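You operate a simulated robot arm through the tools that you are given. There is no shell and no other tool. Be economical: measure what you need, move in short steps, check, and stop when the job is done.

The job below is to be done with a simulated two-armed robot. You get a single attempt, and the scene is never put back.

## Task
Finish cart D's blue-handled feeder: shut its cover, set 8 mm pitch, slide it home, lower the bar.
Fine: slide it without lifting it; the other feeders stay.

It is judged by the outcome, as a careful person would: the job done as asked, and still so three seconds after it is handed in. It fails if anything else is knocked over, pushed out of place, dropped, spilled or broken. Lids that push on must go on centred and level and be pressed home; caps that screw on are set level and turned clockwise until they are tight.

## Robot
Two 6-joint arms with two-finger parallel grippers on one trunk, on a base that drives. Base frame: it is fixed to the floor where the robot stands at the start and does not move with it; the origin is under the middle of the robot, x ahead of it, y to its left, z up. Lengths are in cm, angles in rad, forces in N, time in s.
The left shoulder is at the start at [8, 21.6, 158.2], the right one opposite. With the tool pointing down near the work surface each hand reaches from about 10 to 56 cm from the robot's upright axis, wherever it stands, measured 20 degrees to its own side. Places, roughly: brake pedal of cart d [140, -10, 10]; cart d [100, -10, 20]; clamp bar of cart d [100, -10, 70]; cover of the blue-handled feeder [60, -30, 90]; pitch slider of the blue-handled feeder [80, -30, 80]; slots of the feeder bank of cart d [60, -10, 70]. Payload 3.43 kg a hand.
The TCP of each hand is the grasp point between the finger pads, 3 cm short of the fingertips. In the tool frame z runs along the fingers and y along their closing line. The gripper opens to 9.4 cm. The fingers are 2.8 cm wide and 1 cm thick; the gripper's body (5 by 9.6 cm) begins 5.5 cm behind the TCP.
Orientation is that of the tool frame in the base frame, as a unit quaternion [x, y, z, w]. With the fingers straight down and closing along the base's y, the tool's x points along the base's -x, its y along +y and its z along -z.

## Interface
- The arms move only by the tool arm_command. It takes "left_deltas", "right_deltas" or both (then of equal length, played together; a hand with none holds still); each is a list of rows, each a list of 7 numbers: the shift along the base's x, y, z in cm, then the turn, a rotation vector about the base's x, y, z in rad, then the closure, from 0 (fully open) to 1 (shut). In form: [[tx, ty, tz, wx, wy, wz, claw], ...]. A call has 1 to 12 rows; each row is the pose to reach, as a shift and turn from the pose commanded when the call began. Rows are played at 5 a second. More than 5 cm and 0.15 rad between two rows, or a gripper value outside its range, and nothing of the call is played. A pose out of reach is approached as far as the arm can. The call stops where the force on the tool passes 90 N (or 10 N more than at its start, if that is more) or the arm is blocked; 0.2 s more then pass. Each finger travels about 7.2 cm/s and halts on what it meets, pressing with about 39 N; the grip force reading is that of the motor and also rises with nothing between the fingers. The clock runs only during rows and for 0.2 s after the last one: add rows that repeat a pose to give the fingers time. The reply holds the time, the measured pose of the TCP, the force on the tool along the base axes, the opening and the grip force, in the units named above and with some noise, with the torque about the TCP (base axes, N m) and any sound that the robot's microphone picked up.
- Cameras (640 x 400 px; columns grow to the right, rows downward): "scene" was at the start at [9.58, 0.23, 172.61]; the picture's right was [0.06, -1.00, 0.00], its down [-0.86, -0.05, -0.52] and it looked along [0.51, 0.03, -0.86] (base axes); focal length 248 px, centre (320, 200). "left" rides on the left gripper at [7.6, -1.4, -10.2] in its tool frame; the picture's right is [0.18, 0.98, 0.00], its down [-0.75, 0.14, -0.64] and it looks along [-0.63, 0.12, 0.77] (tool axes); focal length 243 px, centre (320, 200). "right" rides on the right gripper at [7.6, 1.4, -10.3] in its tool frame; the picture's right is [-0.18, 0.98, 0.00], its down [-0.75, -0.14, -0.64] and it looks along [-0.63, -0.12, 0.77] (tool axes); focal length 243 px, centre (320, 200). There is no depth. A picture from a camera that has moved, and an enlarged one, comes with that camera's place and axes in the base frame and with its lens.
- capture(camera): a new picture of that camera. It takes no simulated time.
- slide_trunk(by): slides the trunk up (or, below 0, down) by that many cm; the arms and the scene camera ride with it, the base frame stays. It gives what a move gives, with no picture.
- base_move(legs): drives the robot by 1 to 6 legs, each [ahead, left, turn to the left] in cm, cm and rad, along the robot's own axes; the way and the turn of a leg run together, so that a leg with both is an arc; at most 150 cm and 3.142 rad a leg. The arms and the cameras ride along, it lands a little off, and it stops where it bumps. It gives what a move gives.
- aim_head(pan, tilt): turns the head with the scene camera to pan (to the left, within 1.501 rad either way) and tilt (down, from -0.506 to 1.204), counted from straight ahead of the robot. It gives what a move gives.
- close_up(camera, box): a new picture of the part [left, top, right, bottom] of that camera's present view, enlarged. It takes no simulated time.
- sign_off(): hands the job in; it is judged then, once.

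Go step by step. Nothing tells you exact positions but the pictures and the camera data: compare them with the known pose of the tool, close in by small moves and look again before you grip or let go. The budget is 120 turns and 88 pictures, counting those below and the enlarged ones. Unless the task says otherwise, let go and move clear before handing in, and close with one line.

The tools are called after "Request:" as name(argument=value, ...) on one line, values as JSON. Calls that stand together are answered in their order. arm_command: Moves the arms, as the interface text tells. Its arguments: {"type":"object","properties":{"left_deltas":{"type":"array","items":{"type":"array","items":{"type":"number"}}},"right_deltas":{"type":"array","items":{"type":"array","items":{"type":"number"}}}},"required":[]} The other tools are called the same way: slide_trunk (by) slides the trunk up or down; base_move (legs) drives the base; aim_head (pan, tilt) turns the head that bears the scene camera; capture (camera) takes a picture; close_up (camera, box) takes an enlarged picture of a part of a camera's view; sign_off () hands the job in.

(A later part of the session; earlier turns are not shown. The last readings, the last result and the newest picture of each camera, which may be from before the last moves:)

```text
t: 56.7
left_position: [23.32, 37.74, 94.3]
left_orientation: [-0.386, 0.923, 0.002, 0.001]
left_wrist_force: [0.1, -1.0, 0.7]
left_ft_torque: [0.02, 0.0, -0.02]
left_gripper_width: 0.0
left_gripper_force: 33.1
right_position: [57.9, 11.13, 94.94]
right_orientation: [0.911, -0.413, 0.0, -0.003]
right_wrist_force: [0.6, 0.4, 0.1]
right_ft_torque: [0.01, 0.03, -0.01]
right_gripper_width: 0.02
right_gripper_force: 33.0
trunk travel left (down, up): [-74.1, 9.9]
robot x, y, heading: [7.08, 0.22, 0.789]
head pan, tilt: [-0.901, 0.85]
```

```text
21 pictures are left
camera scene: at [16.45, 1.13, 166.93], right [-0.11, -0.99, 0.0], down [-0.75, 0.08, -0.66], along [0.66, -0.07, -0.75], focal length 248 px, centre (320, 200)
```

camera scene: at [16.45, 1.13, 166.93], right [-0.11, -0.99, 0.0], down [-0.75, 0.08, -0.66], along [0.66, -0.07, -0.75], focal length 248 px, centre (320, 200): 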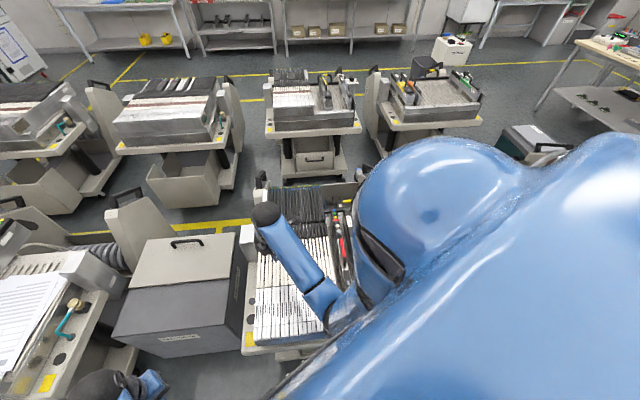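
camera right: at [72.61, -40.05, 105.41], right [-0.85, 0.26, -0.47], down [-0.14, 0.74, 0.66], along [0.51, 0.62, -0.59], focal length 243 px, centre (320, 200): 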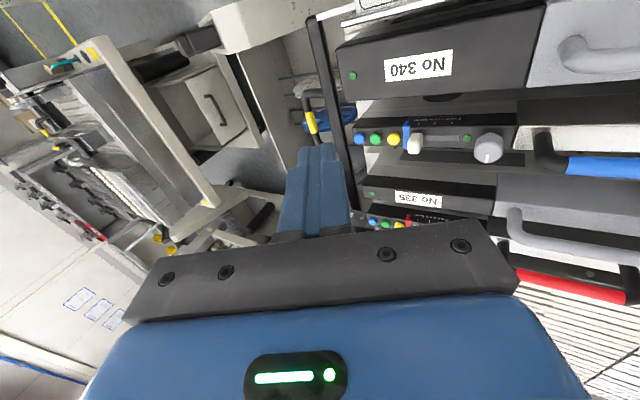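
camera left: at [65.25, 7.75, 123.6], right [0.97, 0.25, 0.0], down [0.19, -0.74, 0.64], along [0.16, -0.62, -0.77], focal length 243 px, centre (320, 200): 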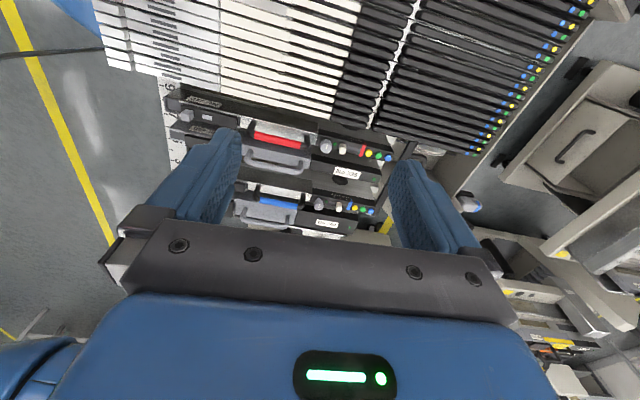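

The turn worked; the right shoulder now leads. Moving the right hand over toward the grip, fingers set to close fore-and-aft.

Request:
arm_command(right_deltas=[[2.3, -3.3, 0.5, 0, 0, -0.08, 1], [4.6, -6.6, 1, 0, 0, -0.16, 1], [6.9, -9.9, 1, 0, 0, -0.24, 1], [9.2, -13.2, 1, 0, 0, -0.32, 1], [11.5, -16.5, 1, 0, 0, -0.4, 1], [13.8, -19.8, 1, 0, 0, -0.48, 1], [16.1, -23.1, 1, 0, 0, -0.56, 1], [18.4, -26.4, 1, 0, 0, -0.64, 1], [20.7, -29.7, 1, 0, 0, -0.72, 1], [23, -33, 1, 0, 0, -0.72, 1]])

Request:
arm_command(right_deltas=[[3, 0, 0, 0, -0.12, 0, 0.6], [6, 0, 0, 0, -0.24, 0, 0.4], [9, 0, 0, 0, -0.36, 0, 0.4], [12, 0, 0, 0, -0.48, 0, 0.4], [14, 0, 0, 0, -0.5, 0, 0.4]])

Request:
capture(camera="right")

```text
t: 58.9
left_position: [23.43, 37.72, 94.29]
left_orientation: [-0.385, 0.923, 0.002, 0.002]
left_wrist_force: [0.0, 0.5, -0.4]
left_ft_torque: [0.03, -0.01, 0.02]
left_gripper_width: 0.01
left_gripper_force: 32.8
right_position: [81.01, -22.01, 95.95]
right_orientation: [-0.706, 0.708, -0.001, 0.002]
right_wrist_force: [0.2, 0.2, -0.1]
right_ft_torque: [0.01, 0.03, -0.01]
right_gripper_width: 0.02
right_gripper_force: 33.1
right hand out of reach, approached as far as the arm can: row 1, 2, 3
trunk travel left (down, up): [-74.1, 9.9]
robot x, y, heading: [6.83, 0.1, 0.793]
head pan, tilt: [-0.901, 0.85]
```

```text
t: 60.1
left_position: [23.43, 37.73, 94.29]
left_orientation: [-0.386, 0.923, 0.002, 0.001]
left_wrist_force: [0.2, 0.4, -0.9]
left_ft_torque: [-0.01, 0.01, -0.01]
left_gripper_width: 0.0
left_gripper_force: 33.0
right_position: [95.2, -21.86, 95.68]
right_orientation: [0.685, -0.684, 0.177, -0.178]
right_wrist_force: [0.6, 1.3, 0.0]
right_ft_torque: [0.02, -0.02, 0.01]
right_gripper_width: 5.64
right_gripper_force: 0.1
trunk travel left (down, up): [-74.1, 9.9]
robot x, y, heading: [6.54, 0.09, 0.79]
head pan, tilt: [-0.901, 0.85]
```

```text
20 pictures are left
camera right: at [88.94, -29.43, 104.0], right [-0.86, 0.19, -0.48], down [-0.19, 0.75, 0.63], along [0.48, 0.63, -0.61], focal length 243 px, centre (320, 200)
```

right: 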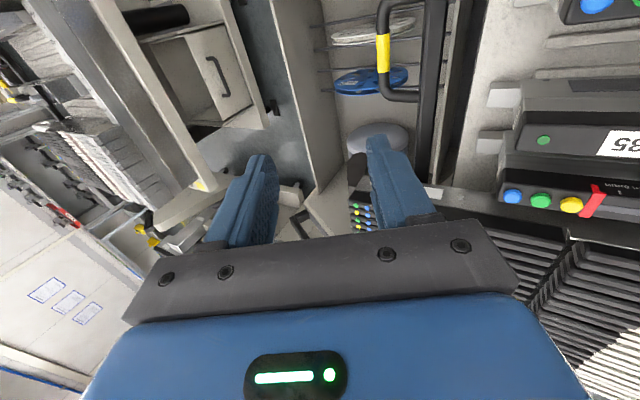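

Reach is ample now. Zooming on the bar from here.

Request:
close_up(camera="right", box=[340, 0, 540, 200])

```text
2.00 times, centred on (440, 100) of right
camera zoom: at [88.94, -29.43, 104.0], right [-0.86, 0.19, -0.48], down [-0.19, 0.75, 0.63], along [0.48, 0.63, -0.61], focal length 485 px, centre (80, 400)
```

zoom: 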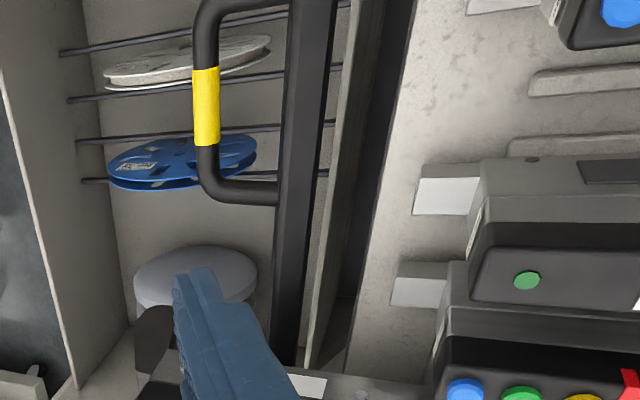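

The grip bar is at about (100.7, -22.3, 67.7), level with the beam (94.8, 68). I'll go down around the grip with open fingers so I can feel which way the bar swings.

Request:
arm_command(right_deltas=[[2.5, -0.2, -3, 0, 0, 0, 0.5], [4.8, -0.4, -7, 0, 0, 0, 0.5], [4.8, -0.4, -11, 0, 0, 0, 0.5], [4.8, -0.4, -15, 0, 0, 0, 0.5]])

Request:
close_up(camera="right", box=[220, 0, 480, 240])

```text
t: 61.1
left_position: [23.38, 37.72, 94.24]
left_orientation: [-0.385, 0.923, 0.002, 0.001]
left_wrist_force: [0.3, -0.1, -0.2]
left_ft_torque: [-0.03, -0.01, 0.0]
left_gripper_width: 0.01
left_gripper_force: 32.6
right_position: [94.41, -21.88, 87.12]
right_orientation: [-0.683, 0.686, -0.177, 0.179]
right_wrist_force: [0.5, -0.4, -0.2]
right_ft_torque: [0.0, -0.01, -0.02]
right_gripper_width: 4.69
right_gripper_force: 0.0
right hand out of reach, approached as far as the arm can: row 2, 3, 4
trunk travel left (down, up): [-74.1, 9.9]
robot x, y, heading: [6.59, -0.21, 0.792]
head pan, tilt: [-0.901, 0.85]
```

```text
1.67 times, centred on (350, 120) of right
camera zoom: at [88.2, -29.51, 95.23], right [-0.86, 0.19, -0.48], down [-0.19, 0.75, 0.63], along [0.48, 0.63, -0.61], focal length 404 px, centre (270, 333)
```

zoom: 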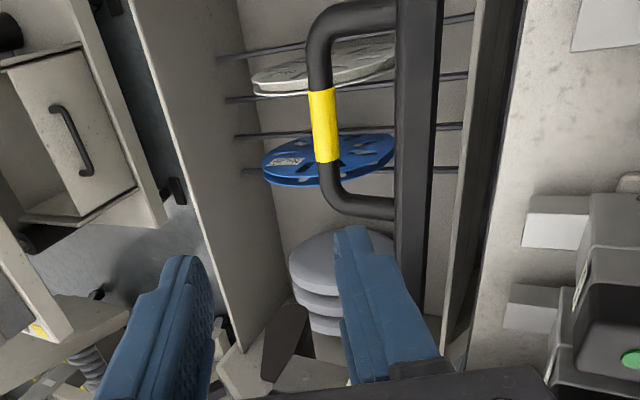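

Lowering the trunk by 10 cm to extend downward reach, hand staying above the frame.

Request:
slide_trunk(by=-10)

Request:
arm_command(right_deltas=[[1.5, -0.2, 1, 0, 0, 0, 0.5], [3, -0.3, 1, 0, 0, 0, 0.5], [4.5, -0.4, 1, 0, 0, 0, 0.5], [5.6, -0.4, 1, 0, 0, 0, 0.5]])

Request:
close_up(camera="right", box=[220, 0, 480, 240])

```text
t: 62.4
left_position: [23.41, 37.8, 84.29]
left_orientation: [-0.385, 0.923, 0.001, 0.001]
left_wrist_force: [0.1, 0.1, -0.8]
left_ft_torque: [-0.05, 0.02, 0.01]
left_gripper_width: 0.01
left_gripper_force: 32.8
right_position: [94.29, -21.97, 77.0]
right_orientation: [-0.684, 0.685, -0.177, 0.178]
right_wrist_force: [0.1, 0.0, 0.5]
right_ft_torque: [-0.02, -0.03, 0.03]
right_gripper_width: 4.73
right_gripper_force: 0.1
trunk travel left (down, up): [-64.1, 19.9]
robot x, y, heading: [7.07, 0.05, 0.789]
head pan, tilt: [-0.901, 0.85]
```

```text
t: 63.4
left_position: [23.27, 37.78, 84.31]
left_orientation: [-0.385, 0.923, 0.002, 0.001]
left_wrist_force: [-0.2, 0.6, -0.5]
left_ft_torque: [0.01, 0.02, 0.0]
left_gripper_width: 0.0
left_gripper_force: 32.9
right_position: [96.01, -21.98, 79.67]
right_orientation: [-0.684, 0.685, -0.177, 0.178]
right_wrist_force: [0.7, 0.1, -0.1]
right_ft_torque: [0.01, -0.01, 0.01]
right_gripper_width: 4.71
right_gripper_force: 0.0
right hand out of reach, approached as far as the arm can: row 1, 2, 3, 4
trunk travel left (down, up): [-64.1, 19.9]
robot x, y, heading: [7.03, 0.07, 0.791]
head pan, tilt: [-0.901, 0.85]
```

```text
1.67 times, centred on (350, 120) of right
camera zoom: at [89.82, -29.57, 87.93], right [-0.86, 0.19, -0.48], down [-0.19, 0.75, 0.63], along [0.48, 0.63, -0.61], focal length 404 px, centre (270, 333)
```

zoom: 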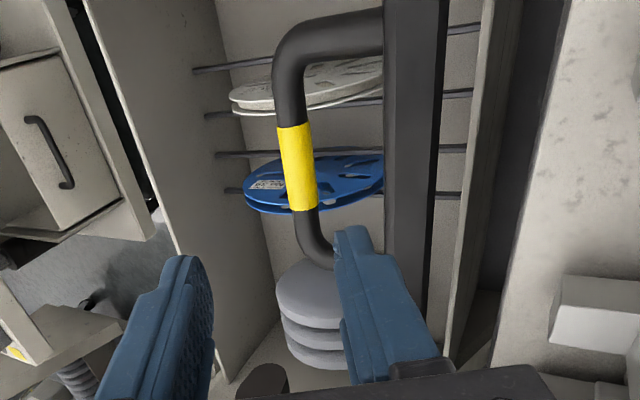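

The arm is near its limit again; I need the trunk ~12 cm lower. First check what is under the left hand.

Request:
arm_command(right_deltas=[[0, 0, 3, 0, 0, 0, 0.5], [-0.5, 0, 7, 0, 0, 0, 0.5], [-0.5, 0, 10, 0, 0, 0, 0.5]])

Request:
capture(camera="left")

```text
t: 64.2
left_position: [23.25, 37.78, 84.35]
left_orientation: [-0.385, 0.923, 0.002, 0.002]
left_wrist_force: [-0.1, -0.5, 0.1]
left_ft_torque: [0.03, 0.02, 0.0]
left_gripper_width: 0.01
left_gripper_force: 33.0
right_position: [99.57, -22.82, 87.84]
right_orientation: [-0.685, 0.685, -0.175, 0.177]
right_wrist_force: [0.7, -0.5, 0.2]
right_ft_torque: [0.03, 0.02, 0.0]
right_gripper_width: 4.71
right_gripper_force: 0.0
right hand out of reach, approached as far as the arm can: row 1, 2, 3
trunk travel left (down, up): [-64.1, 19.9]
robot x, y, heading: [6.84, 0.53, 0.788]
head pan, tilt: [-0.901, 0.85]
```

```text
16 pictures are left
camera left: at [18.96, 31.39, 94.5], right [-0.83, 0.56, 0.0], down [0.43, 0.63, 0.64], along [0.36, 0.53, -0.76], focal length 243 px, centre (320, 200)
```

left: 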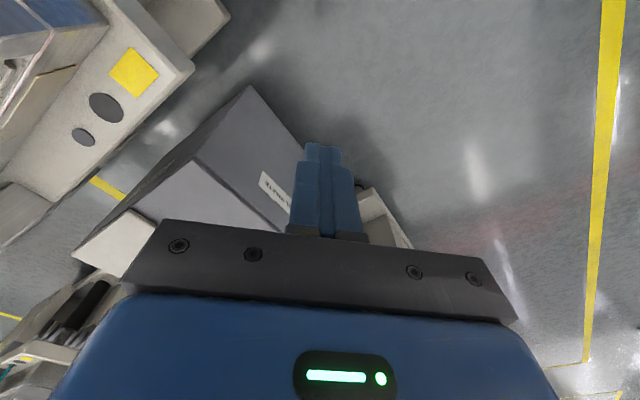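

The left hand is over free floor. Lowering the trunk 12 cm; the right hand will be just above the grip.

Request:
slide_trunk(by=-12)

Request:
close_up(camera="right", box=[180, 20, 440, 240])

```text
t: 65.7
left_position: [23.38, 37.81, 72.26]
left_orientation: [-0.385, 0.923, 0.001, 0.001]
left_wrist_force: [-0.5, -0.2, -0.1]
left_ft_torque: [-0.05, 0.04, -0.01]
left_gripper_width: 0.0
left_gripper_force: 33.6
right_position: [99.51, -22.97, 75.83]
right_orientation: [-0.684, 0.685, -0.177, 0.177]
right_wrist_force: [-0.9, -0.3, 0.0]
right_ft_torque: [-0.04, 0.0, -0.01]
right_gripper_width: 4.7
right_gripper_force: 0.2
trunk travel left (down, up): [-52.1, 31.9]
robot x, y, heading: [6.74, -0.14, 0.789]
head pan, tilt: [-0.901, 0.85]
```

```text
1.82 times, centred on (310, 130) of right
camera zoom: at [93.32, -30.43, 84.15], right [-0.86, 0.19, -0.48], down [-0.19, 0.75, 0.63], along [0.47, 0.63, -0.61], focal length 441 px, centre (338, 327)
```

zoom: 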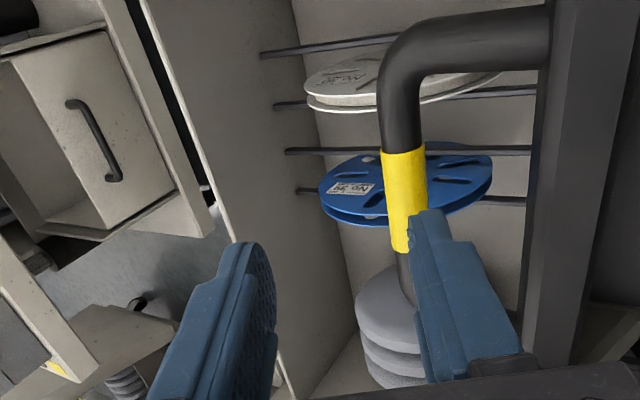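

The grip sits right under the hand at about (100.2, -22.4, 69). Descending around it.

Request:
arm_command(right_deltas=[[0, 0.4, -2, 0, 0, 0, 0.5], [0, 0.4, -4, 0, 0, 0, 0.5], [0, 0.4, -5.4, 0, 0, 0, 0.5]])

Request:
close_up(camera="right", box=[200, 40, 460, 240])

```text
t: 66.5
left_position: [23.11, 37.73, 72.41]
left_orientation: [-0.385, 0.923, 0.002, 0.003]
left_wrist_force: [0.1, -0.3, -0.5]
left_ft_torque: [0.02, -0.01, 0.01]
left_gripper_width: 0.0
left_gripper_force: 33.4
right_position: [97.81, -22.13, 71.87]
right_orientation: [-0.683, 0.684, -0.18, 0.18]
right_wrist_force: [-2.7, -1.7, 23.0]
right_ft_torque: [-0.05, 0.74, 0.07]
right_gripper_width: 4.19
right_gripper_force: 0.1
right hand out of reach, approached as far as the arm can: row 1, 2, 3
trunk travel left (down, up): [-52.1, 31.9]
robot x, y, heading: [6.72, 0.21, 0.792]
head pan, tilt: [-0.901, 0.85]
```

```text
2.00 times, centred on (330, 140) of right
camera zoom: at [91.54, -29.67, 80.15], right [-0.85, 0.18, -0.49], down [-0.19, 0.75, 0.63], along [0.48, 0.63, -0.61], focal length 485 px, centre (300, 320)
```

zoom: 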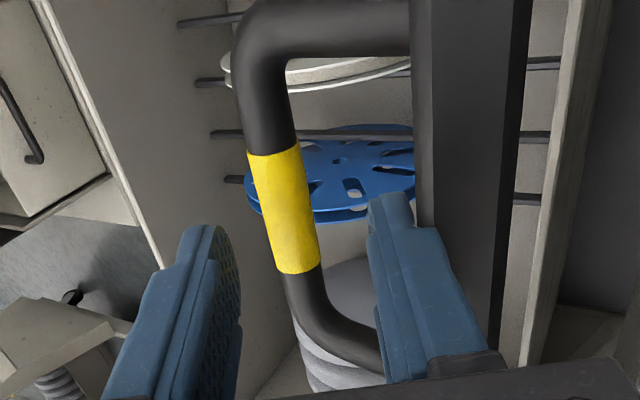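

I touched the beam lightly because the arm fell short. Backing up, then lowering the trunk a bit more for reach.

Request:
arm_command(right_deltas=[[0.5, 0, 2, 0, 0, 0, 0.5], [1.5, -0.3, 5, 0, 0, 0, 0.5], [2, -0.3, 8, 0, 0, 0, 0.5], [2, -0.3, 12, 0, 0, 0, 0.5]])

```text
t: 67.5
left_position: [23.44, 37.69, 72.32]
left_orientation: [-0.386, 0.923, 0.001, 0.001]
left_wrist_force: [0.2, 0.4, -0.3]
left_ft_torque: [0.04, -0.04, 0.01]
left_gripper_width: 0.0
left_gripper_force: 33.0
right_position: [101.95, -22.78, 82.92]
right_orientation: [-0.685, 0.685, -0.174, 0.177]
right_wrist_force: [0.1, -0.4, -0.2]
right_ft_torque: [-0.01, -0.02, -0.02]
right_gripper_width: 4.7
right_gripper_force: 0.1
right hand out of reach, approached as far as the arm can: row 2, 3, 4
trunk travel left (down, up): [-52.1, 31.9]
robot x, y, heading: [6.64, 0.1, 0.787]
head pan, tilt: [-0.901, 0.85]
```

Request:
slide_trunk(by=-8)

Request:
arm_command(right_deltas=[[-1, 0.3, -1, 0, 0, 0, 0.5], [-1.8, 0.4, -2.5, 0, 0, 0, 0.5], [-1.8, 0.4, -3.8, 0, 0, 0, 0.5]])

Request:
close_up(camera="right", box=[200, 40, 460, 240])

```text
t: 68.7
left_position: [23.42, 37.82, 64.29]
left_orientation: [-0.385, 0.923, 0.002, 0.001]
left_wrist_force: [-0.4, -0.1, 0.1]
left_ft_torque: [0.01, 0.0, 0.02]
left_gripper_width: 0.03
left_gripper_force: 32.5
right_position: [101.95, -22.82, 74.85]
right_orientation: [-0.684, 0.685, -0.176, 0.178]
right_wrist_force: [-0.3, -0.8, 0.1]
right_ft_torque: [0.02, -0.01, -0.01]
right_gripper_width: 4.67
right_gripper_force: 0.0
trunk travel left (down, up): [-44.1, 39.9]
robot x, y, heading: [6.74, -0.04, 0.786]
head pan, tilt: [-0.901, 0.85]
```

```text
t: 69.5
left_position: [23.12, 37.83, 64.39]
left_orientation: [-0.385, 0.923, 0.0, 0.004]
left_wrist_force: [0.6, 0.1, -0.3]
left_ft_torque: [-0.02, 0.01, 0.03]
left_gripper_width: 0.0
left_gripper_force: 33.1
right_position: [100.7, -22.49, 72.13]
right_orientation: [-0.683, 0.684, -0.182, 0.182]
right_wrist_force: [-6.2, -0.1, 32.3]
right_ft_torque: [0.12, 0.34, -0.16]
right_gripper_width: 4.05
right_gripper_force: 0.1
right hand out of reach, approached as far as the arm can: row 1, 2, 3
trunk travel left (down, up): [-44.1, 39.9]
robot x, y, heading: [6.91, -0.22, 0.791]
head pan, tilt: [-0.901, 0.85]
```

```text
2.00 times, centred on (330, 140) of right
camera zoom: at [94.35, -30.01, 80.25], right [-0.85, 0.19, -0.49], down [-0.2, 0.75, 0.63], along [0.48, 0.63, -0.61], focal length 485 px, centre (300, 320)
```

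zoom: 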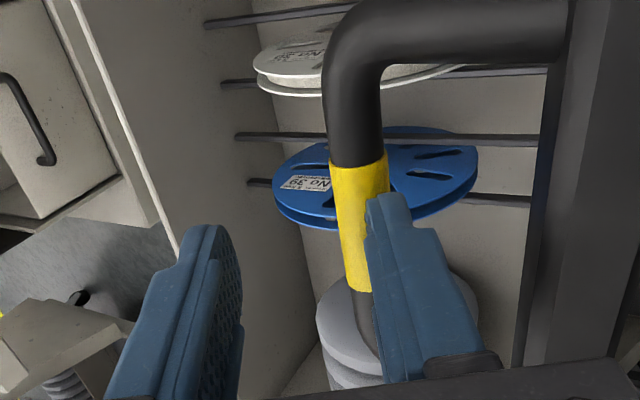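

Pressing 32 N down on the grip did not move it, so the frame rests on its lower stop; the beam now lies behind the tails engaging nothing, while on all other carts it stands over the feeder tails. So it must be swung over to them. I'll lift off, reduce the tilt and lower the trunk to grip the handle properly.

Request:
arm_command(right_deltas=[[0, 0, 3, 0, 0, 0, 0.4], [0, 0, 6, 0, 0.1, 0, 0.4], [0, 0, 10, 0, 0.2, 0, 0.4], [0, 0, 13, 0, 0.25, 0, 0.4]])

Request:
slide_trunk(by=-10)

Request:
capture(camera="scene")

```text
t: 70.5
left_position: [23.32, 37.75, 64.24]
left_orientation: [-0.385, 0.923, 0.002, 0.002]
left_wrist_force: [0.2, -0.4, -0.1]
left_ft_torque: [0.01, 0.03, 0.01]
left_gripper_width: 0.03
left_gripper_force: 33.1
right_position: [99.58, -22.41, 84.08]
right_orientation: [-0.701, 0.702, -0.089, 0.09]
right_wrist_force: [-0.9, 0.3, 0.4]
right_ft_torque: [0.0, -0.04, 0.0]
right_gripper_width: 5.63
right_gripper_force: 0.1
right hand out of reach, approached as far as the arm can: row 1, 3, 4
trunk travel left (down, up): [-44.1, 39.9]
robot x, y, heading: [6.44, 0.15, 0.793]
head pan, tilt: [-0.901, 0.85]
```

```text
t: 71.8
left_position: [23.26, 37.75, 54.13]
left_orientation: [-0.385, 0.923, 0.001, 0.002]
left_wrist_force: [0.3, 0.7, 0.7]
left_ft_torque: [0.02, 0.02, -0.01]
left_gripper_width: 0.0
left_gripper_force: 32.6
right_position: [99.56, -22.3, 74.04]
right_orientation: [-0.7, 0.702, -0.089, 0.091]
right_wrist_force: [-0.4, -0.4, -0.5]
right_ft_torque: [-0.01, 0.02, -0.01]
right_gripper_width: 5.62
right_gripper_force: 0.1
trunk travel left (down, up): [-34.1, 49.9]
robot x, y, heading: [6.97, -0.33, 0.792]
head pan, tilt: [-0.901, 0.85]
```

```text
12 pictures are left
camera scene: at [16.43, 1.11, 126.93], right [-0.11, -0.99, 0.0], down [-0.75, 0.08, -0.66], along [0.66, -0.07, -0.75], focal length 248 px, centre (320, 200)
```

scene: 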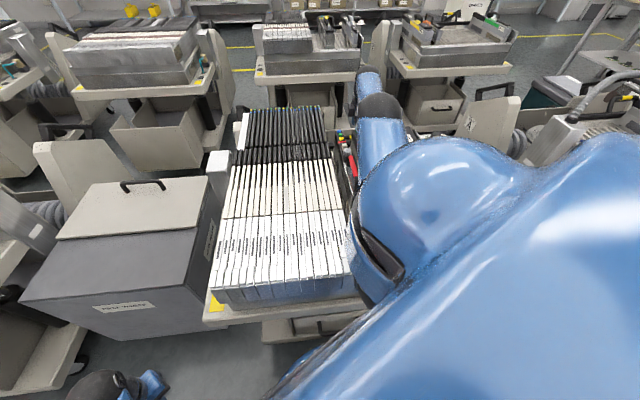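

The elbow and shoulder are well clear. Descending around the grip with the steeper hand.

Request:
arm_command(right_deltas=[[0.4, -0.1, -1, 0, 0, 0, 0.5], [0.4, -0.1, -2.5, 0, 0, 0, 0.5], [0.4, -0.1, -4, 0, 0, 0, 0.5]])

Request:
close_up(camera="right", box=[200, 40, 460, 240])

```text
t: 72.6
left_position: [23.4, 37.81, 54.22]
left_orientation: [-0.385, 0.923, 0.001, 0.001]
left_wrist_force: [0.8, -0.4, -1.0]
left_ft_torque: [0.0, -0.02, -0.02]
left_gripper_width: 0.02
left_gripper_force: 32.5
right_position: [99.17, -22.15, 70.94]
right_orientation: [-0.701, 0.702, -0.089, 0.09]
right_wrist_force: [-0.2, 0.3, 0.1]
right_ft_torque: [0.03, 0.05, 0.02]
right_gripper_width: 4.72
right_gripper_force: 0.1
right hand out of reach, approached as far as the arm can: row 1, 2, 3
trunk travel left (down, up): [-34.1, 49.9]
robot x, y, heading: [6.61, 0.2, 0.786]
head pan, tilt: [-0.901, 0.85]
```

```text
2.00 times, centred on (330, 140) of right
camera zoom: at [95.17, -29.71, 80.45], right [-0.95, 0.19, -0.25], down [-0.02, 0.75, 0.66], along [0.31, 0.63, -0.71], focal length 485 px, centre (300, 320)
```

zoom: 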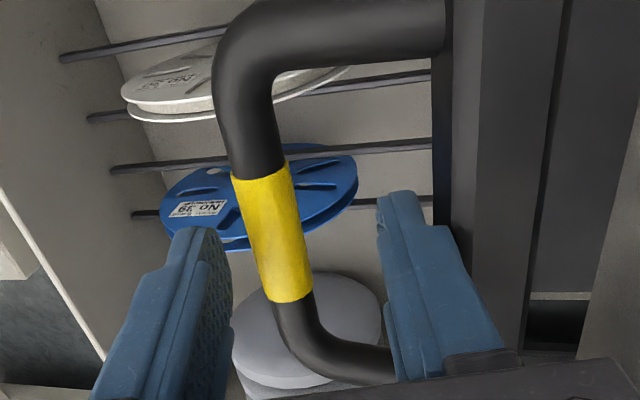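

The grip is between the fingers. One more centimetre down by the trunk, then close.

Request:
slide_trunk(by=-1.2)

Request:
arm_command(right_deltas=[[0, 0, 0, 0, 0, 0, 0.7], [0, 0, 0, 0, 0, 0, 1], [0, 0, 0, 0, 0, 0, 1], [0, 0, 0, 0, 0, 0, 1]])

Request:
close_up(camera="right", box=[200, 40, 460, 240])

```text
t: 73.2
left_position: [23.5, 37.83, 53.07]
left_orientation: [-0.385, 0.923, 0.001, 0.001]
left_wrist_force: [0.7, 0.0, -0.6]
left_ft_torque: [0.02, 0.01, -0.02]
left_gripper_width: 0.02
left_gripper_force: 33.7
right_position: [99.36, -22.17, 69.83]
right_orientation: [-0.701, 0.702, -0.091, 0.091]
right_wrist_force: [7.1, 0.7, 3.8]
right_ft_torque: [-0.05, 0.08, 0.02]
right_gripper_width: 4.27
right_gripper_force: 0.0
trunk travel left (down, up): [-32.9, 51.1]
robot x, y, heading: [6.64, -0.1, 0.79]
head pan, tilt: [-0.901, 0.85]
```

```text
t: 74.2
left_position: [23.62, 37.7, 53.07]
left_orientation: [-0.385, 0.923, 0.002, -0.001]
left_wrist_force: [0.5, 0.4, 0.6]
left_ft_torque: [-0.03, 0.0, 0.0]
left_gripper_width: 0.0
left_gripper_force: 33.0
right_position: [100.18, -22.18, 69.87]
right_orientation: [-0.7, 0.701, -0.098, 0.097]
right_wrist_force: [58.1, -1.9, 8.0]
right_ft_torque: [1.15, -1.2, 0.41]
right_gripper_width: 1.57
right_gripper_force: 45.2
trunk travel left (down, up): [-32.9, 51.1]
robot x, y, heading: [6.75, 0.15, 0.791]
head pan, tilt: [-0.901, 0.85]
```

```text
2.00 times, centred on (330, 140) of right
camera zoom: at [95.97, -29.64, 79.41], right [-0.95, 0.18, -0.27], down [-0.04, 0.75, 0.66], along [0.32, 0.63, -0.71], focal length 485 px, centre (300, 320)
```

zoom: 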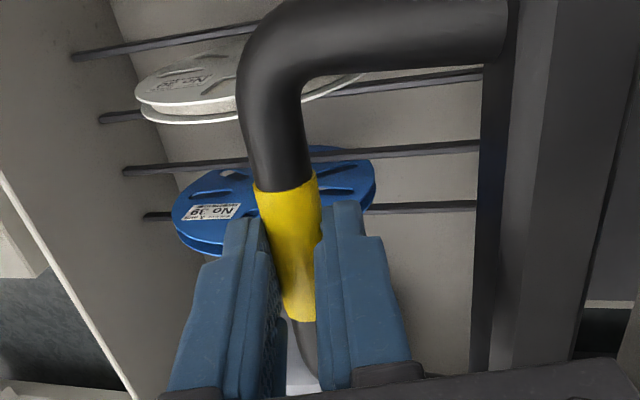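

The grip is held (1.57 cm). Test lift along the expected arc, about 10° up.

Request:
arm_command(right_deltas=[[0.6, 0, 0.5, 0, 0, 0, 1], [0.6, 0, 1.2, 0, 0, 0, 1], [0.4, 0, 2.2, 0, 0, 0, 1]])

```text
t: 75.0
left_position: [23.42, 37.81, 53.06]
left_orientation: [-0.386, 0.923, 0.002, -0.001]
left_wrist_force: [0.0, 0.9, -0.2]
left_ft_torque: [0.06, -0.03, 0.0]
left_gripper_width: 0.0
left_gripper_force: 33.5
right_position: [99.83, -22.05, 71.76]
right_orientation: [-0.701, 0.702, -0.092, 0.091]
right_wrist_force: [32.8, 1.9, 3.8]
right_ft_torque: [-0.97, -0.88, -0.03]
right_gripper_width: 1.58
right_gripper_force: 45.0
right hand out of reach, approached as far as the arm can: row 1
trunk travel left (down, up): [-32.9, 51.1]
robot x, y, heading: [6.47, -0.05, 0.792]
head pan, tilt: [-0.901, 0.85]
```

It swings up freely. Following the arc further in short steps.

Request:
arm_command(right_deltas=[[0.1, 0, 1.0, 0, 0.03, 0, 1], [-0.3, 0, 2.0, 0, 0.06, 0, 1], [-0.8, 0, 3.0, 0, 0.09, 0, 1], [-1.5, 0, 4.0, 0, 0.12, 0, 1], [-2.2, 0, 4.9, 0, 0.15, 0, 1], [-3.0, 0, 5.8, 0, 0.18, 0, 1]])

```text
t: 76.4
left_position: [23.41, 37.76, 53.11]
left_orientation: [-0.385, 0.923, 0.002, 0.002]
left_wrist_force: [-0.2, -0.1, 0.8]
left_ft_torque: [0.02, 0.02, 0.0]
left_gripper_width: 0.0
left_gripper_force: 32.8
right_position: [96.88, -21.92, 78.36]
right_orientation: [-0.705, 0.707, -0.033, 0.032]
right_wrist_force: [31.6, -4.6, 22.0]
right_ft_torque: [-0.63, -1.16, 0.32]
right_gripper_width: 1.55
right_gripper_force: 45.1
right hand out of reach, approached as far as the arm can: row 1, 2, 3, 4, 5
trunk travel left (down, up): [-32.9, 51.1]
robot x, y, heading: [6.91, 0.35, 0.789]
head pan, tilt: [-0.901, 0.85]
```

It is about 40° up and the arc is a bit wider than I assumed. A look before going on.

Request:
capture(camera="right")

```text
9 pictures are left
camera right: at [94.46, -29.61, 88.42], right [-0.98, 0.19, -0.09], down [0.08, 0.75, 0.65], along [0.19, 0.63, -0.75], focal length 243 px, centre (320, 200)
```

right: 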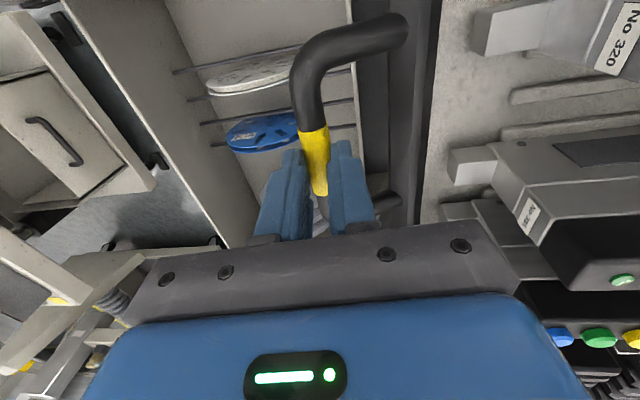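

Beam and handle swing together toward the feeder tails. Continuing to about 60°.

Request:
arm_command(right_deltas=[[-0.5, 0, 1.1, 0, 0.02, 0, 1], [-1.5, 0, 2.0, 0, 0.03, 0, 1], [-2.6, 0, 2.8, 0, 0.04, 0, 1], [-3.8, 0, 3.5, 0, 0.05, 0, 1]])

```text
t: 77.4
left_position: [23.34, 37.9, 53.06]
left_orientation: [-0.385, 0.923, 0.002, -0.001]
left_wrist_force: [0.1, -0.2, 0.4]
left_ft_torque: [0.0, -0.03, -0.02]
left_gripper_width: 0.02
left_gripper_force: 33.8
right_position: [94.61, -22.04, 80.21]
right_orientation: [0.708, -0.706, -0.003, -0.003]
right_wrist_force: [-18.3, 18.3, -30.3]
right_ft_torque: [0.19, 0.39, -0.03]
right_gripper_width: 1.56
right_gripper_force: 45.3
right hand out of reach, approached as far as the arm can: row 2, 3, 4
trunk travel left (down, up): [-32.9, 51.1]
robot x, y, heading: [6.25, -0.02, 0.793]
head pan, tilt: [-0.901, 0.85]
```

About 57° now. The low trunk limits an upright hand, so I'll tilt the hand forward again while continuing over the top of the arc.

Request:
arm_command(right_deltas=[[-0.6, 0, 0, 0, -0.1, 0, 1], [-1.4, 0, 0.2, 0, -0.2, 0, 1], [-2.4, 0, 0.5, 0, -0.3, 0, 1]])

```text
t: 78.2
left_position: [23.39, 37.74, 53.22]
left_orientation: [-0.385, 0.923, 0.002, 0.002]
left_wrist_force: [-0.9, -0.2, 0.2]
left_ft_torque: [-0.01, -0.01, -0.02]
left_gripper_width: 0.0
left_gripper_force: 32.9
right_position: [99.63, -24.08, 82.05]
right_orientation: [0.701, -0.701, 0.093, -0.093]
right_wrist_force: [-0.8, -0.1, 0.1]
right_ft_torque: [0.01, 0.02, 0.02]
right_gripper_width: 0.0
right_gripper_force: 32.9
right hand out of reach, approached as far as the arm can: row 1, 2, 3
trunk travel left (down, up): [-32.9, 51.1]
robot x, y, heading: [7.08, -0.14, 0.791]
head pan, tilt: [-0.901, 0.85]
```

The reach limit made the hand slip off the grip. Looking at where the bar stayed.

Request:
capture(camera="right")

```text
8 pictures are left
camera right: at [95.55, -31.62, 91.53], right [-0.95, 0.19, -0.26], down [-0.03, 0.75, 0.66], along [0.32, 0.63, -0.71], focal length 243 px, centre (320, 200)
```

right: 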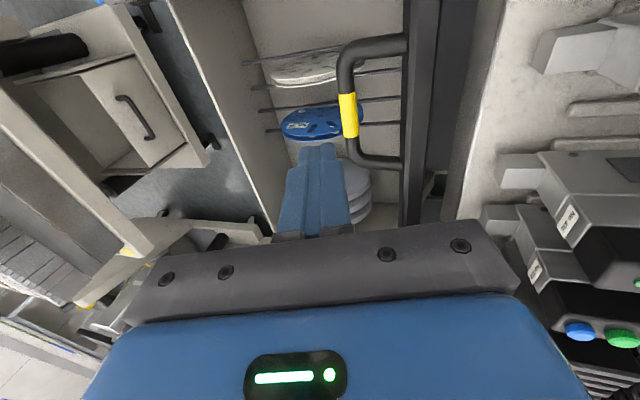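

The frame falls back by itself, so it must be carried over the top to rest on the tails. I'll reset with a tiny trunk move, re-open and return above the grip, then lift using the trunk so the arm stays within its range.

Request:
slide_trunk(by=0.2)

Request:
arm_command(right_deltas=[[0, 0.6, -2, 0, 0, 0, 0.5], [0, 1.2, -5, 0, 0, 0, 0.5], [0, 1.8, -8, 0, 0, 0, 0.5]])

```text
t: 78.7
left_position: [23.43, 37.8, 53.28]
left_orientation: [-0.385, 0.923, 0.002, 0.001]
left_wrist_force: [0.7, 0.4, -0.6]
left_ft_torque: [-0.02, -0.03, -0.01]
left_gripper_width: 0.01
left_gripper_force: 33.0
right_position: [99.56, -24.01, 82.25]
right_orientation: [-0.701, 0.701, -0.091, 0.094]
right_wrist_force: [0.0, -0.7, 0.3]
right_ft_torque: [-0.02, -0.02, 0.03]
right_gripper_width: 0.01
right_gripper_force: 32.8
trunk travel left (down, up): [-33.1, 50.9]
robot x, y, heading: [6.87, 0.01, 0.79]
head pan, tilt: [-0.901, 0.85]
```

```text
t: 79.5
left_position: [23.45, 37.64, 53.27]
left_orientation: [-0.385, 0.923, 0.002, 0.001]
left_wrist_force: [-0.3, -0.4, -1.2]
left_ft_torque: [-0.03, 0.0, -0.03]
left_gripper_width: 0.0
left_gripper_force: 33.4
right_position: [99.8, -22.09, 74.07]
right_orientation: [0.701, -0.701, 0.091, -0.094]
right_wrist_force: [1.0, -0.3, 0.1]
right_ft_torque: [0.0, 0.0, 0.04]
right_gripper_width: 4.71
right_gripper_force: 0.0
trunk travel left (down, up): [-33.1, 50.9]
robot x, y, heading: [6.59, -0.46, 0.791]
head pan, tilt: [-0.901, 0.85]
```

Request:
slide_trunk(by=-4.2)

Request:
close_up(camera="right", box=[200, 40, 460, 240])

```text
t: 80.4
left_position: [23.3, 37.78, 49.04]
left_orientation: [-0.385, 0.923, 0.001, 0.002]
left_wrist_force: [-0.2, -0.2, 0.1]
left_ft_torque: [0.02, -0.01, 0.04]
left_gripper_width: 0.0
left_gripper_force: 33.2
right_position: [99.73, -22.11, 69.87]
right_orientation: [0.701, -0.701, 0.091, -0.093]
right_wrist_force: [0.1, 0.8, 0.9]
right_ft_torque: [-0.02, 0.03, 0.02]
right_gripper_width: 4.7
right_gripper_force: 0.1
trunk travel left (down, up): [-28.9, 55.1]
robot x, y, heading: [6.79, -0.11, 0.793]
head pan, tilt: [-0.901, 0.85]
```

```text
2.00 times, centred on (330, 140) of right
camera zoom: at [95.67, -29.69, 79.5], right [-0.95, 0.19, -0.25], down [-0.03, 0.75, 0.66], along [0.31, 0.63, -0.71], focal length 485 px, centre (300, 320)
```

zoom: 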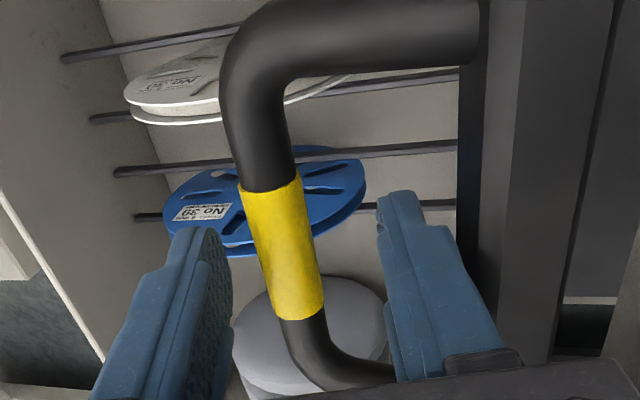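

Well placed again. Closing with a small shift to centre the grip.

Request:
arm_command(right_deltas=[[0.6, 0, -0.2, 0, 0, 0, 0.6], [0.6, 0, -0.2, 0, 0, 0, 1], [0.6, 0, -0.2, 0, 0, 0, 1], [0.6, 0, -0.2, 0, 0, 0, 1]])

Request:
slide_trunk(by=2)

```text
t: 81.4
left_position: [23.41, 37.84, 49.06]
left_orientation: [-0.385, 0.923, 0.002, 0.002]
left_wrist_force: [-0.2, 0.9, 0.7]
left_ft_torque: [0.0, 0.0, -0.01]
left_gripper_width: 0.0
left_gripper_force: 32.9
right_position: [100.15, -21.92, 69.95]
right_orientation: [-0.7, 0.701, -0.094, 0.095]
right_wrist_force: [16.8, -1.2, 8.0]
right_ft_torque: [-0.13, -0.41, 0.2]
right_gripper_width: 1.53
right_gripper_force: 45.2
right hand out of reach, approached as far as the arm can: row 1, 2
trunk travel left (down, up): [-28.9, 55.1]
robot x, y, heading: [6.77, -0.08, 0.792]
head pan, tilt: [-0.901, 0.85]
```

```text
t: 82.0
left_position: [23.37, 37.77, 51.06]
left_orientation: [-0.385, 0.923, 0.002, 0.001]
left_wrist_force: [0.8, 0.2, -0.5]
left_ft_torque: [0.0, 0.0, -0.04]
left_gripper_width: 0.0
left_gripper_force: 32.9
right_position: [99.96, -22.11, 71.68]
right_orientation: [0.702, -0.701, 0.089, -0.091]
right_wrist_force: [3.7, 2.1, -0.4]
right_ft_torque: [0.07, 0.2, 0.32]
right_gripper_width: 1.6
right_gripper_force: 44.4
trunk travel left (down, up): [-30.9, 53.1]
robot x, y, heading: [6.89, 0.12, 0.785]
head pan, tilt: [-0.901, 0.85]
```

Forces are small now. Lifting with the trunk and easing the hand back along the arc.

Request:
slide_trunk(by=2)

Request:
arm_command(right_deltas=[[-0.5, 0, 0, 0, 0, 0, 1]])

Request:
slide_trunk(by=2)

```text
t: 82.7
left_position: [23.14, 37.76, 53.12]
left_orientation: [-0.384, 0.923, 0.002, 0.001]
left_wrist_force: [0.2, 0.1, 0.1]
left_ft_torque: [-0.01, 0.03, 0.0]
left_gripper_width: 0.0
left_gripper_force: 33.5
right_position: [99.25, -21.98, 73.34]
right_orientation: [-0.701, 0.703, -0.083, 0.089]
right_wrist_force: [-35.1, 7.1, -17.1]
right_ft_torque: [0.1, 0.88, 0.45]
right_gripper_width: 1.58
right_gripper_force: 44.9
trunk travel left (down, up): [-32.9, 51.1]
robot x, y, heading: [6.1, -0.14, 0.792]
head pan, tilt: [-0.901, 0.85]
```

```text
t: 83.1
left_position: [23.36, 37.83, 53.13]
left_orientation: [-0.385, 0.923, 0.001, 0.001]
left_wrist_force: [-0.7, 0.9, -0.2]
left_ft_torque: [-0.02, 0.03, -0.02]
left_gripper_width: 0.02
left_gripper_force: 33.1
right_position: [99.34, -22.14, 73.41]
right_orientation: [-0.702, 0.702, -0.085, 0.089]
right_wrist_force: [-26.7, 6.5, -16.0]
right_ft_torque: [0.2, 0.75, 0.29]
right_gripper_width: 1.57
right_gripper_force: 45.2
trunk travel left (down, up): [-32.9, 51.1]
robot x, y, heading: [6.67, -0.02, 0.793]
head pan, tilt: [-0.901, 0.85]
```

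```text
t: 83.8
left_position: [23.39, 37.71, 55.07]
left_orientation: [-0.384, 0.923, 0.001, 0.002]
left_wrist_force: [0.1, -0.3, 0.0]
left_ft_torque: [0.01, -0.05, 0.0]
left_gripper_width: 0.0
left_gripper_force: 33.0
right_position: [98.79, -21.99, 74.66]
right_orientation: [-0.702, 0.703, -0.078, 0.083]
right_wrist_force: [-47.5, 7.5, -26.8]
right_ft_torque: [0.04, 1.21, 0.44]
right_gripper_width: 1.57
right_gripper_force: 45.0
trunk travel left (down, up): [-34.9, 49.1]
robot x, y, heading: [6.83, 0.07, 0.792]
head pan, tilt: [-0.901, 0.85]
```

Request:
arm_command(right_deltas=[[-0.7, 0, -0.2, 0, 0, 0, 1], [-1.4, 0, -0.2, 0, 0, 0, 1]])

Request:
slide_trunk(by=1.5)

Request:
arm_command(right_deltas=[[-0.6, 0, 0, 0, 0, 0, 1], [-1.0, 0, 0, 0, 0, 0, 1]])

```text
t: 84.4
left_position: [23.37, 37.7, 55.1]
left_orientation: [-0.385, 0.923, 0.002, 0.001]
left_wrist_force: [-0.4, 0.4, 0.4]
left_ft_torque: [-0.01, 0.02, -0.03]
left_gripper_width: 0.01
left_gripper_force: 32.8
right_position: [98.77, -22.01, 74.7]
right_orientation: [-0.702, 0.703, -0.077, 0.083]
right_wrist_force: [-48.2, 6.4, -26.9]
right_ft_torque: [-0.19, 1.27, 0.32]
right_gripper_width: 1.58
right_gripper_force: 44.9
right hand out of reach, approached as far as the arm can: row 1, 2
trunk travel left (down, up): [-34.9, 49.1]
robot x, y, heading: [6.91, 0.23, 0.789]
head pan, tilt: [-0.901, 0.85]
```

```text
t: 85.0
left_position: [23.48, 37.57, 56.59]
left_orientation: [-0.384, 0.923, 0.003, 0.001]
left_wrist_force: [-0.8, 0.3, 0.5]
left_ft_torque: [0.02, 0.0, -0.04]
left_gripper_width: 0.0
left_gripper_force: 32.6
right_position: [98.4, -22.08, 75.55]
right_orientation: [-0.702, 0.704, -0.07, 0.08]
right_wrist_force: [-60.1, 4.7, -40.0]
right_ft_torque: [0.08, 1.42, 0.53]
right_gripper_width: 1.59
right_gripper_force: 44.9
trunk travel left (down, up): [-36.4, 47.6]
robot x, y, heading: [6.86, 0.13, 0.788]
head pan, tilt: [-0.901, 0.85]
```

```text
t: 85.6
left_position: [23.32, 37.7, 56.72]
left_orientation: [-0.384, 0.923, 0.003, 0.002]
left_wrist_force: [-1.2, -0.1, 0.3]
left_ft_torque: [0.01, 0.05, 0.01]
left_gripper_width: 0.0
left_gripper_force: 32.8
right_position: [98.45, -22.09, 75.62]
right_orientation: [-0.702, 0.704, -0.069, 0.08]
right_wrist_force: [-61.1, 3.6, -39.5]
right_ft_torque: [-0.23, 1.48, 0.48]
right_gripper_width: 1.59
right_gripper_force: 44.8
right hand out of reach, approached as far as the arm can: row 1, 2
trunk travel left (down, up): [-36.4, 47.6]
robot x, y, heading: [6.9, -0.28, 0.791]
head pan, tilt: [-0.901, 0.85]
```

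The arm cannot fold further at this trunk height: it needs the shoulder near z 124 for the whole arc. I'll set the bar back down gently, release, and start again from a higher trunk.

Request:
slide_trunk(by=-3)

Request:
slide_trunk(by=-3)

```text
t: 86.3
left_position: [23.43, 37.57, 53.67]
left_orientation: [-0.385, 0.923, 0.002, 0.0]
left_wrist_force: [-0.4, 0.5, 1.0]
left_ft_torque: [0.0, -0.02, 0.0]
left_gripper_width: 0.01
left_gripper_force: 33.3
right_position: [99.27, -22.11, 73.57]
right_orientation: [-0.701, 0.702, -0.083, 0.088]
right_wrist_force: [-33.0, 0.2, -19.4]
right_ft_torque: [0.51, 0.8, 0.43]
right_gripper_width: 1.59
right_gripper_force: 44.7
trunk travel left (down, up): [-33.4, 50.6]
robot x, y, heading: [6.98, 0.31, 0.786]
head pan, tilt: [-0.901, 0.85]
```

```text
t: 87.1
left_position: [23.39, 37.71, 50.57]
left_orientation: [-0.384, 0.923, 0.002, 0.001]
left_wrist_force: [-0.5, 0.9, -0.6]
left_ft_torque: [-0.04, 0.0, -0.02]
left_gripper_width: 0.02
left_gripper_force: 32.9
right_position: [99.88, -21.98, 71.24]
right_orientation: [-0.701, 0.701, -0.092, 0.094]
right_wrist_force: [-3.3, -0.8, -5.7]
right_ft_torque: [-0.02, -0.05, 0.24]
right_gripper_width: 1.55
right_gripper_force: 45.3
trunk travel left (down, up): [-30.4, 53.6]
robot x, y, heading: [7.05, 0.37, 0.793]
head pan, tilt: [-0.901, 0.85]
```

The bar is nearly down and I still hold it; since it moves freely upward I can walk the trunk up while the hand goes down by the same amount.

Request:
slide_trunk(by=2.5)

Request:
arm_command(right_deltas=[[0, 0, -1.2, 0, 0, 0, 1], [0, 0, -2.5, 0, 0, 0, 1]])

Request:
slide_trunk(by=2.5)

Request:
arm_command(right_deltas=[[0, 0, -1.2, 0, 0, 0, 1], [0, 0, -2.5, 0, 0, 0, 1]])

```text
t: 87.8
left_position: [23.29, 37.65, 53.15]
left_orientation: [-0.385, 0.923, 0.002, 0.001]
left_wrist_force: [-0.1, 0.3, 0.4]
left_ft_torque: [-0.02, -0.01, -0.02]
left_gripper_width: 0.02
left_gripper_force: 32.7
right_position: [99.36, -22.14, 73.48]
right_orientation: [0.702, -0.702, 0.086, -0.09]
right_wrist_force: [-25.0, 4.9, -11.5]
right_ft_torque: [0.37, 0.87, 0.41]
right_gripper_width: 1.58
right_gripper_force: 45.1
trunk travel left (down, up): [-32.9, 51.1]
robot x, y, heading: [6.83, -0.27, 0.789]
head pan, tilt: [-0.901, 0.85]
```

```text
t: 88.4
left_position: [23.45, 37.71, 53.06]
left_orientation: [-0.386, 0.923, 0.003, 0.001]
left_wrist_force: [0.9, -0.3, 0.1]
left_ft_torque: [0.0, -0.03, 0.0]
left_gripper_width: 0.0
left_gripper_force: 32.8
right_position: [99.76, -22.0, 71.3]
right_orientation: [-0.701, 0.701, -0.091, 0.094]
right_wrist_force: [-2.2, 3.4, -2.1]
right_ft_torque: [0.29, 0.36, 0.33]
right_gripper_width: 1.58
right_gripper_force: 44.0
trunk travel left (down, up): [-32.9, 51.1]
robot x, y, heading: [7.08, -0.18, 0.794]
head pan, tilt: [-0.901, 0.85]
```

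```text
t: 89.1
left_position: [23.33, 37.79, 55.68]
left_orientation: [-0.386, 0.923, 0.002, 0.001]
left_wrist_force: [1.4, -0.5, -0.4]
left_ft_torque: [-0.03, 0.03, -0.02]
left_gripper_width: 0.0
left_gripper_force: 33.0
right_position: [99.36, -22.08, 73.51]
right_orientation: [-0.701, 0.702, -0.087, 0.092]
right_wrist_force: [-23.9, 7.0, -9.0]
right_ft_torque: [0.28, 0.85, 0.41]
right_gripper_width: 1.57
right_gripper_force: 45.6
trunk travel left (down, up): [-35.4, 48.6]
robot x, y, heading: [6.84, -0.19, 0.786]
head pan, tilt: [-0.901, 0.85]
```

```text
t: 89.7
left_position: [23.55, 37.73, 55.55]
left_orientation: [-0.385, 0.923, 0.002, 0.0]
left_wrist_force: [-0.5, 0.6, -0.1]
left_ft_torque: [0.01, 0.0, 0.02]
left_gripper_width: 0.0
left_gripper_force: 32.8
right_position: [99.77, -22.07, 71.77]
right_orientation: [0.701, -0.7, 0.096, -0.097]
right_wrist_force: [18.2, 0.8, 2.1]
right_ft_torque: [0.03, -0.43, 0.18]
right_gripper_width: 1.54
right_gripper_force: 45.0
right hand out of reach, approached as far as the arm can: row 2
trunk travel left (down, up): [-35.4, 48.6]
robot x, y, heading: [6.99, -0.12, 0.792]
head pan, tilt: [-0.901, 0.85]
```

This works with small forces. Continuing, letting the bar rise slowly.

Request:
slide_trunk(by=2.5)

Request:
arm_command(right_deltas=[[-0.2, 0, -0.8, 0, 0, 0, 1], [-0.3, 0, -1.5, 0, 0, 0, 1]])

Request:
slide_trunk(by=2.5)

Request:
arm_command(right_deltas=[[-0.4, 0, -0.8, 0, 0, 0, 1], [-0.7, 0, -1.5, 0, 0, 0, 1]])

```text
t: 90.4
left_position: [23.3, 37.76, 58.15]
left_orientation: [-0.383, 0.924, 0.002, 0.001]
left_wrist_force: [0.2, -0.8, 0.7]
left_ft_torque: [0.02, 0.03, -0.01]
left_gripper_width: 0.0
left_gripper_force: 33.0
right_position: [98.87, -22.19, 73.79]
right_orientation: [-0.701, 0.702, -0.089, 0.091]
right_wrist_force: [-1.0, 0.2, 0.2]
right_ft_torque: [0.01, 0.04, -0.01]
right_gripper_width: 0.02
right_gripper_force: 33.0
trunk travel left (down, up): [-37.9, 46.1]
robot x, y, heading: [6.42, -0.12, 0.789]
head pan, tilt: [-0.901, 0.85]
```

```text
t: 91.0
left_position: [23.46, 37.81, 58.06]
left_orientation: [-0.384, 0.923, 0.002, 0.001]
left_wrist_force: [0.4, 0.5, 0.9]
left_ft_torque: [0.01, -0.03, -0.01]
left_gripper_width: 0.0
left_gripper_force: 32.3
right_position: [98.82, -22.05, 72.25]
right_orientation: [-0.701, 0.701, -0.091, 0.093]
right_wrist_force: [0.6, 0.0, 0.5]
right_ft_torque: [0.0, -0.03, 0.02]
right_gripper_width: 0.0
right_gripper_force: 33.0
trunk travel left (down, up): [-37.9, 46.1]
robot x, y, heading: [6.9, 0.2, 0.794]
head pan, tilt: [-0.901, 0.85]
```

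```text
t: 91.7
left_position: [23.38, 37.84, 60.53]
left_orientation: [-0.385, 0.923, 0.002, 0.001]
left_wrist_force: [0.6, -0.8, 0.2]
left_ft_torque: [-0.01, 0.0, 0.05]
left_gripper_width: 0.0
left_gripper_force: 33.4
right_position: [98.87, -21.96, 74.66]
right_orientation: [-0.701, 0.702, -0.09, 0.093]
right_wrist_force: [0.0, 0.5, 0.0]
right_ft_torque: [0.02, -0.03, -0.01]
right_gripper_width: 0.0
right_gripper_force: 32.7
trunk travel left (down, up): [-40.4, 43.6]
robot x, y, heading: [6.53, -0.11, 0.792]
head pan, tilt: [-0.901, 0.85]
```

```text
t: 92.3
left_position: [23.39, 37.83, 60.67]
left_orientation: [-0.386, 0.923, 0.001, 0.001]
left_wrist_force: [-0.2, 0.0, 0.8]
left_ft_torque: [-0.01, -0.02, 0.0]
left_gripper_width: 0.0
left_gripper_force: 33.0
right_position: [98.43, -22.13, 73.23]
right_orientation: [-0.701, 0.701, -0.09, 0.093]
right_wrist_force: [0.0, -0.1, 0.2]
right_ft_torque: [0.0, 0.0, -0.03]
right_gripper_width: 0.01
right_gripper_force: 32.9
right hand out of reach, approached as far as the arm can: row 2
trunk travel left (down, up): [-40.4, 43.6]
robot x, y, heading: [6.66, -0.17, 0.793]
head pan, tilt: [-0.901, 0.85]
```

It slipped again as the arm hit its limits. New plan: keep the arm pose fixed once gripped, and carry the bar over with trunk (up) and base (back) moves only. First return around the grip.

Request:
arm_command(right_deltas=[[0.7, 0, 2.5, 0, 0, 0, 1], [1.5, 0, 4.5, 0, 0, 0, 0.5], [1.5, 0, 4.5, 0, 0, 0, 0.5]])

```text
t: 93.1
left_position: [23.41, 37.7, 60.6]
left_orientation: [-0.385, 0.923, 0.001, 0.002]
left_wrist_force: [0.2, 0.1, 0.4]
left_ft_torque: [0.01, -0.02, 0.03]
left_gripper_width: 0.0
left_gripper_force: 32.9
right_position: [99.52, -22.03, 77.9]
right_orientation: [-0.701, 0.701, -0.09, 0.093]
right_wrist_force: [-0.2, 0.8, 0.6]
right_ft_torque: [-0.02, -0.02, 0.01]
right_gripper_width: 4.71
right_gripper_force: 0.0
right hand out of reach, approached as far as the arm can: row 2, 3
trunk travel left (down, up): [-40.4, 43.6]
robot x, y, heading: [6.57, -0.24, 0.79]
head pan, tilt: [-0.901, 0.85]
```

Request:
base_move(legs=[[0.3, -0.3, 0]])

Request:
slide_trunk(by=-8.4)

Request:
close_up(camera="right", box=[200, 40, 460, 240])

```text
t: 93.9
left_position: [23.74, 37.79, 60.62]
left_orientation: [-0.385, 0.923, 0.002, 0.003]
left_wrist_force: [0.2, 0.3, 0.3]
left_ft_torque: [0.0, -0.04, 0.0]
left_gripper_width: 0.0
left_gripper_force: 32.8
right_position: [99.98, -21.94, 77.92]
right_orientation: [0.701, -0.701, 0.092, -0.094]
right_wrist_force: [-0.8, -0.3, 0.8]
right_ft_torque: [-0.01, 0.0, 0.02]
right_gripper_width: 4.67
right_gripper_force: 0.2
trunk travel left (down, up): [-40.4, 43.6]
robot x, y, heading: [7.01, -0.35, 0.791]
head pan, tilt: [-0.901, 0.85]
```

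```text
t: 95.1
left_position: [23.74, 37.77, 52.11]
left_orientation: [-0.386, 0.923, 0.001, 0.002]
left_wrist_force: [0.6, 0.1, -0.4]
left_ft_torque: [-0.02, 0.0, 0.01]
left_gripper_width: 0.0
left_gripper_force: 32.6
right_position: [99.95, -22.02, 69.47]
right_orientation: [-0.701, 0.702, -0.09, 0.093]
right_wrist_force: [0.6, -0.4, 0.0]
right_ft_torque: [0.03, -0.01, -0.03]
right_gripper_width: 4.69
right_gripper_force: 0.0
trunk travel left (down, up): [-32.0, 52.0]
robot x, y, heading: [7.42, 0.14, 0.793]
head pan, tilt: [-0.901, 0.85]
```

```text
2.00 times, centred on (330, 140) of right
camera zoom: at [95.94, -29.63, 79.02], right [-0.95, 0.19, -0.25], down [-0.03, 0.75, 0.66], along [0.31, 0.63, -0.71], focal length 485 px, centre (300, 320)
```

zoom: 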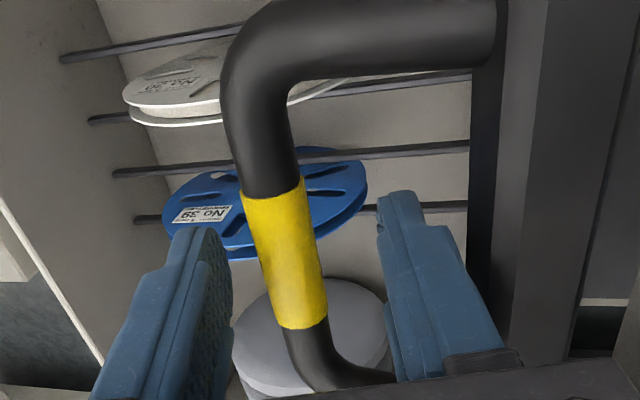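

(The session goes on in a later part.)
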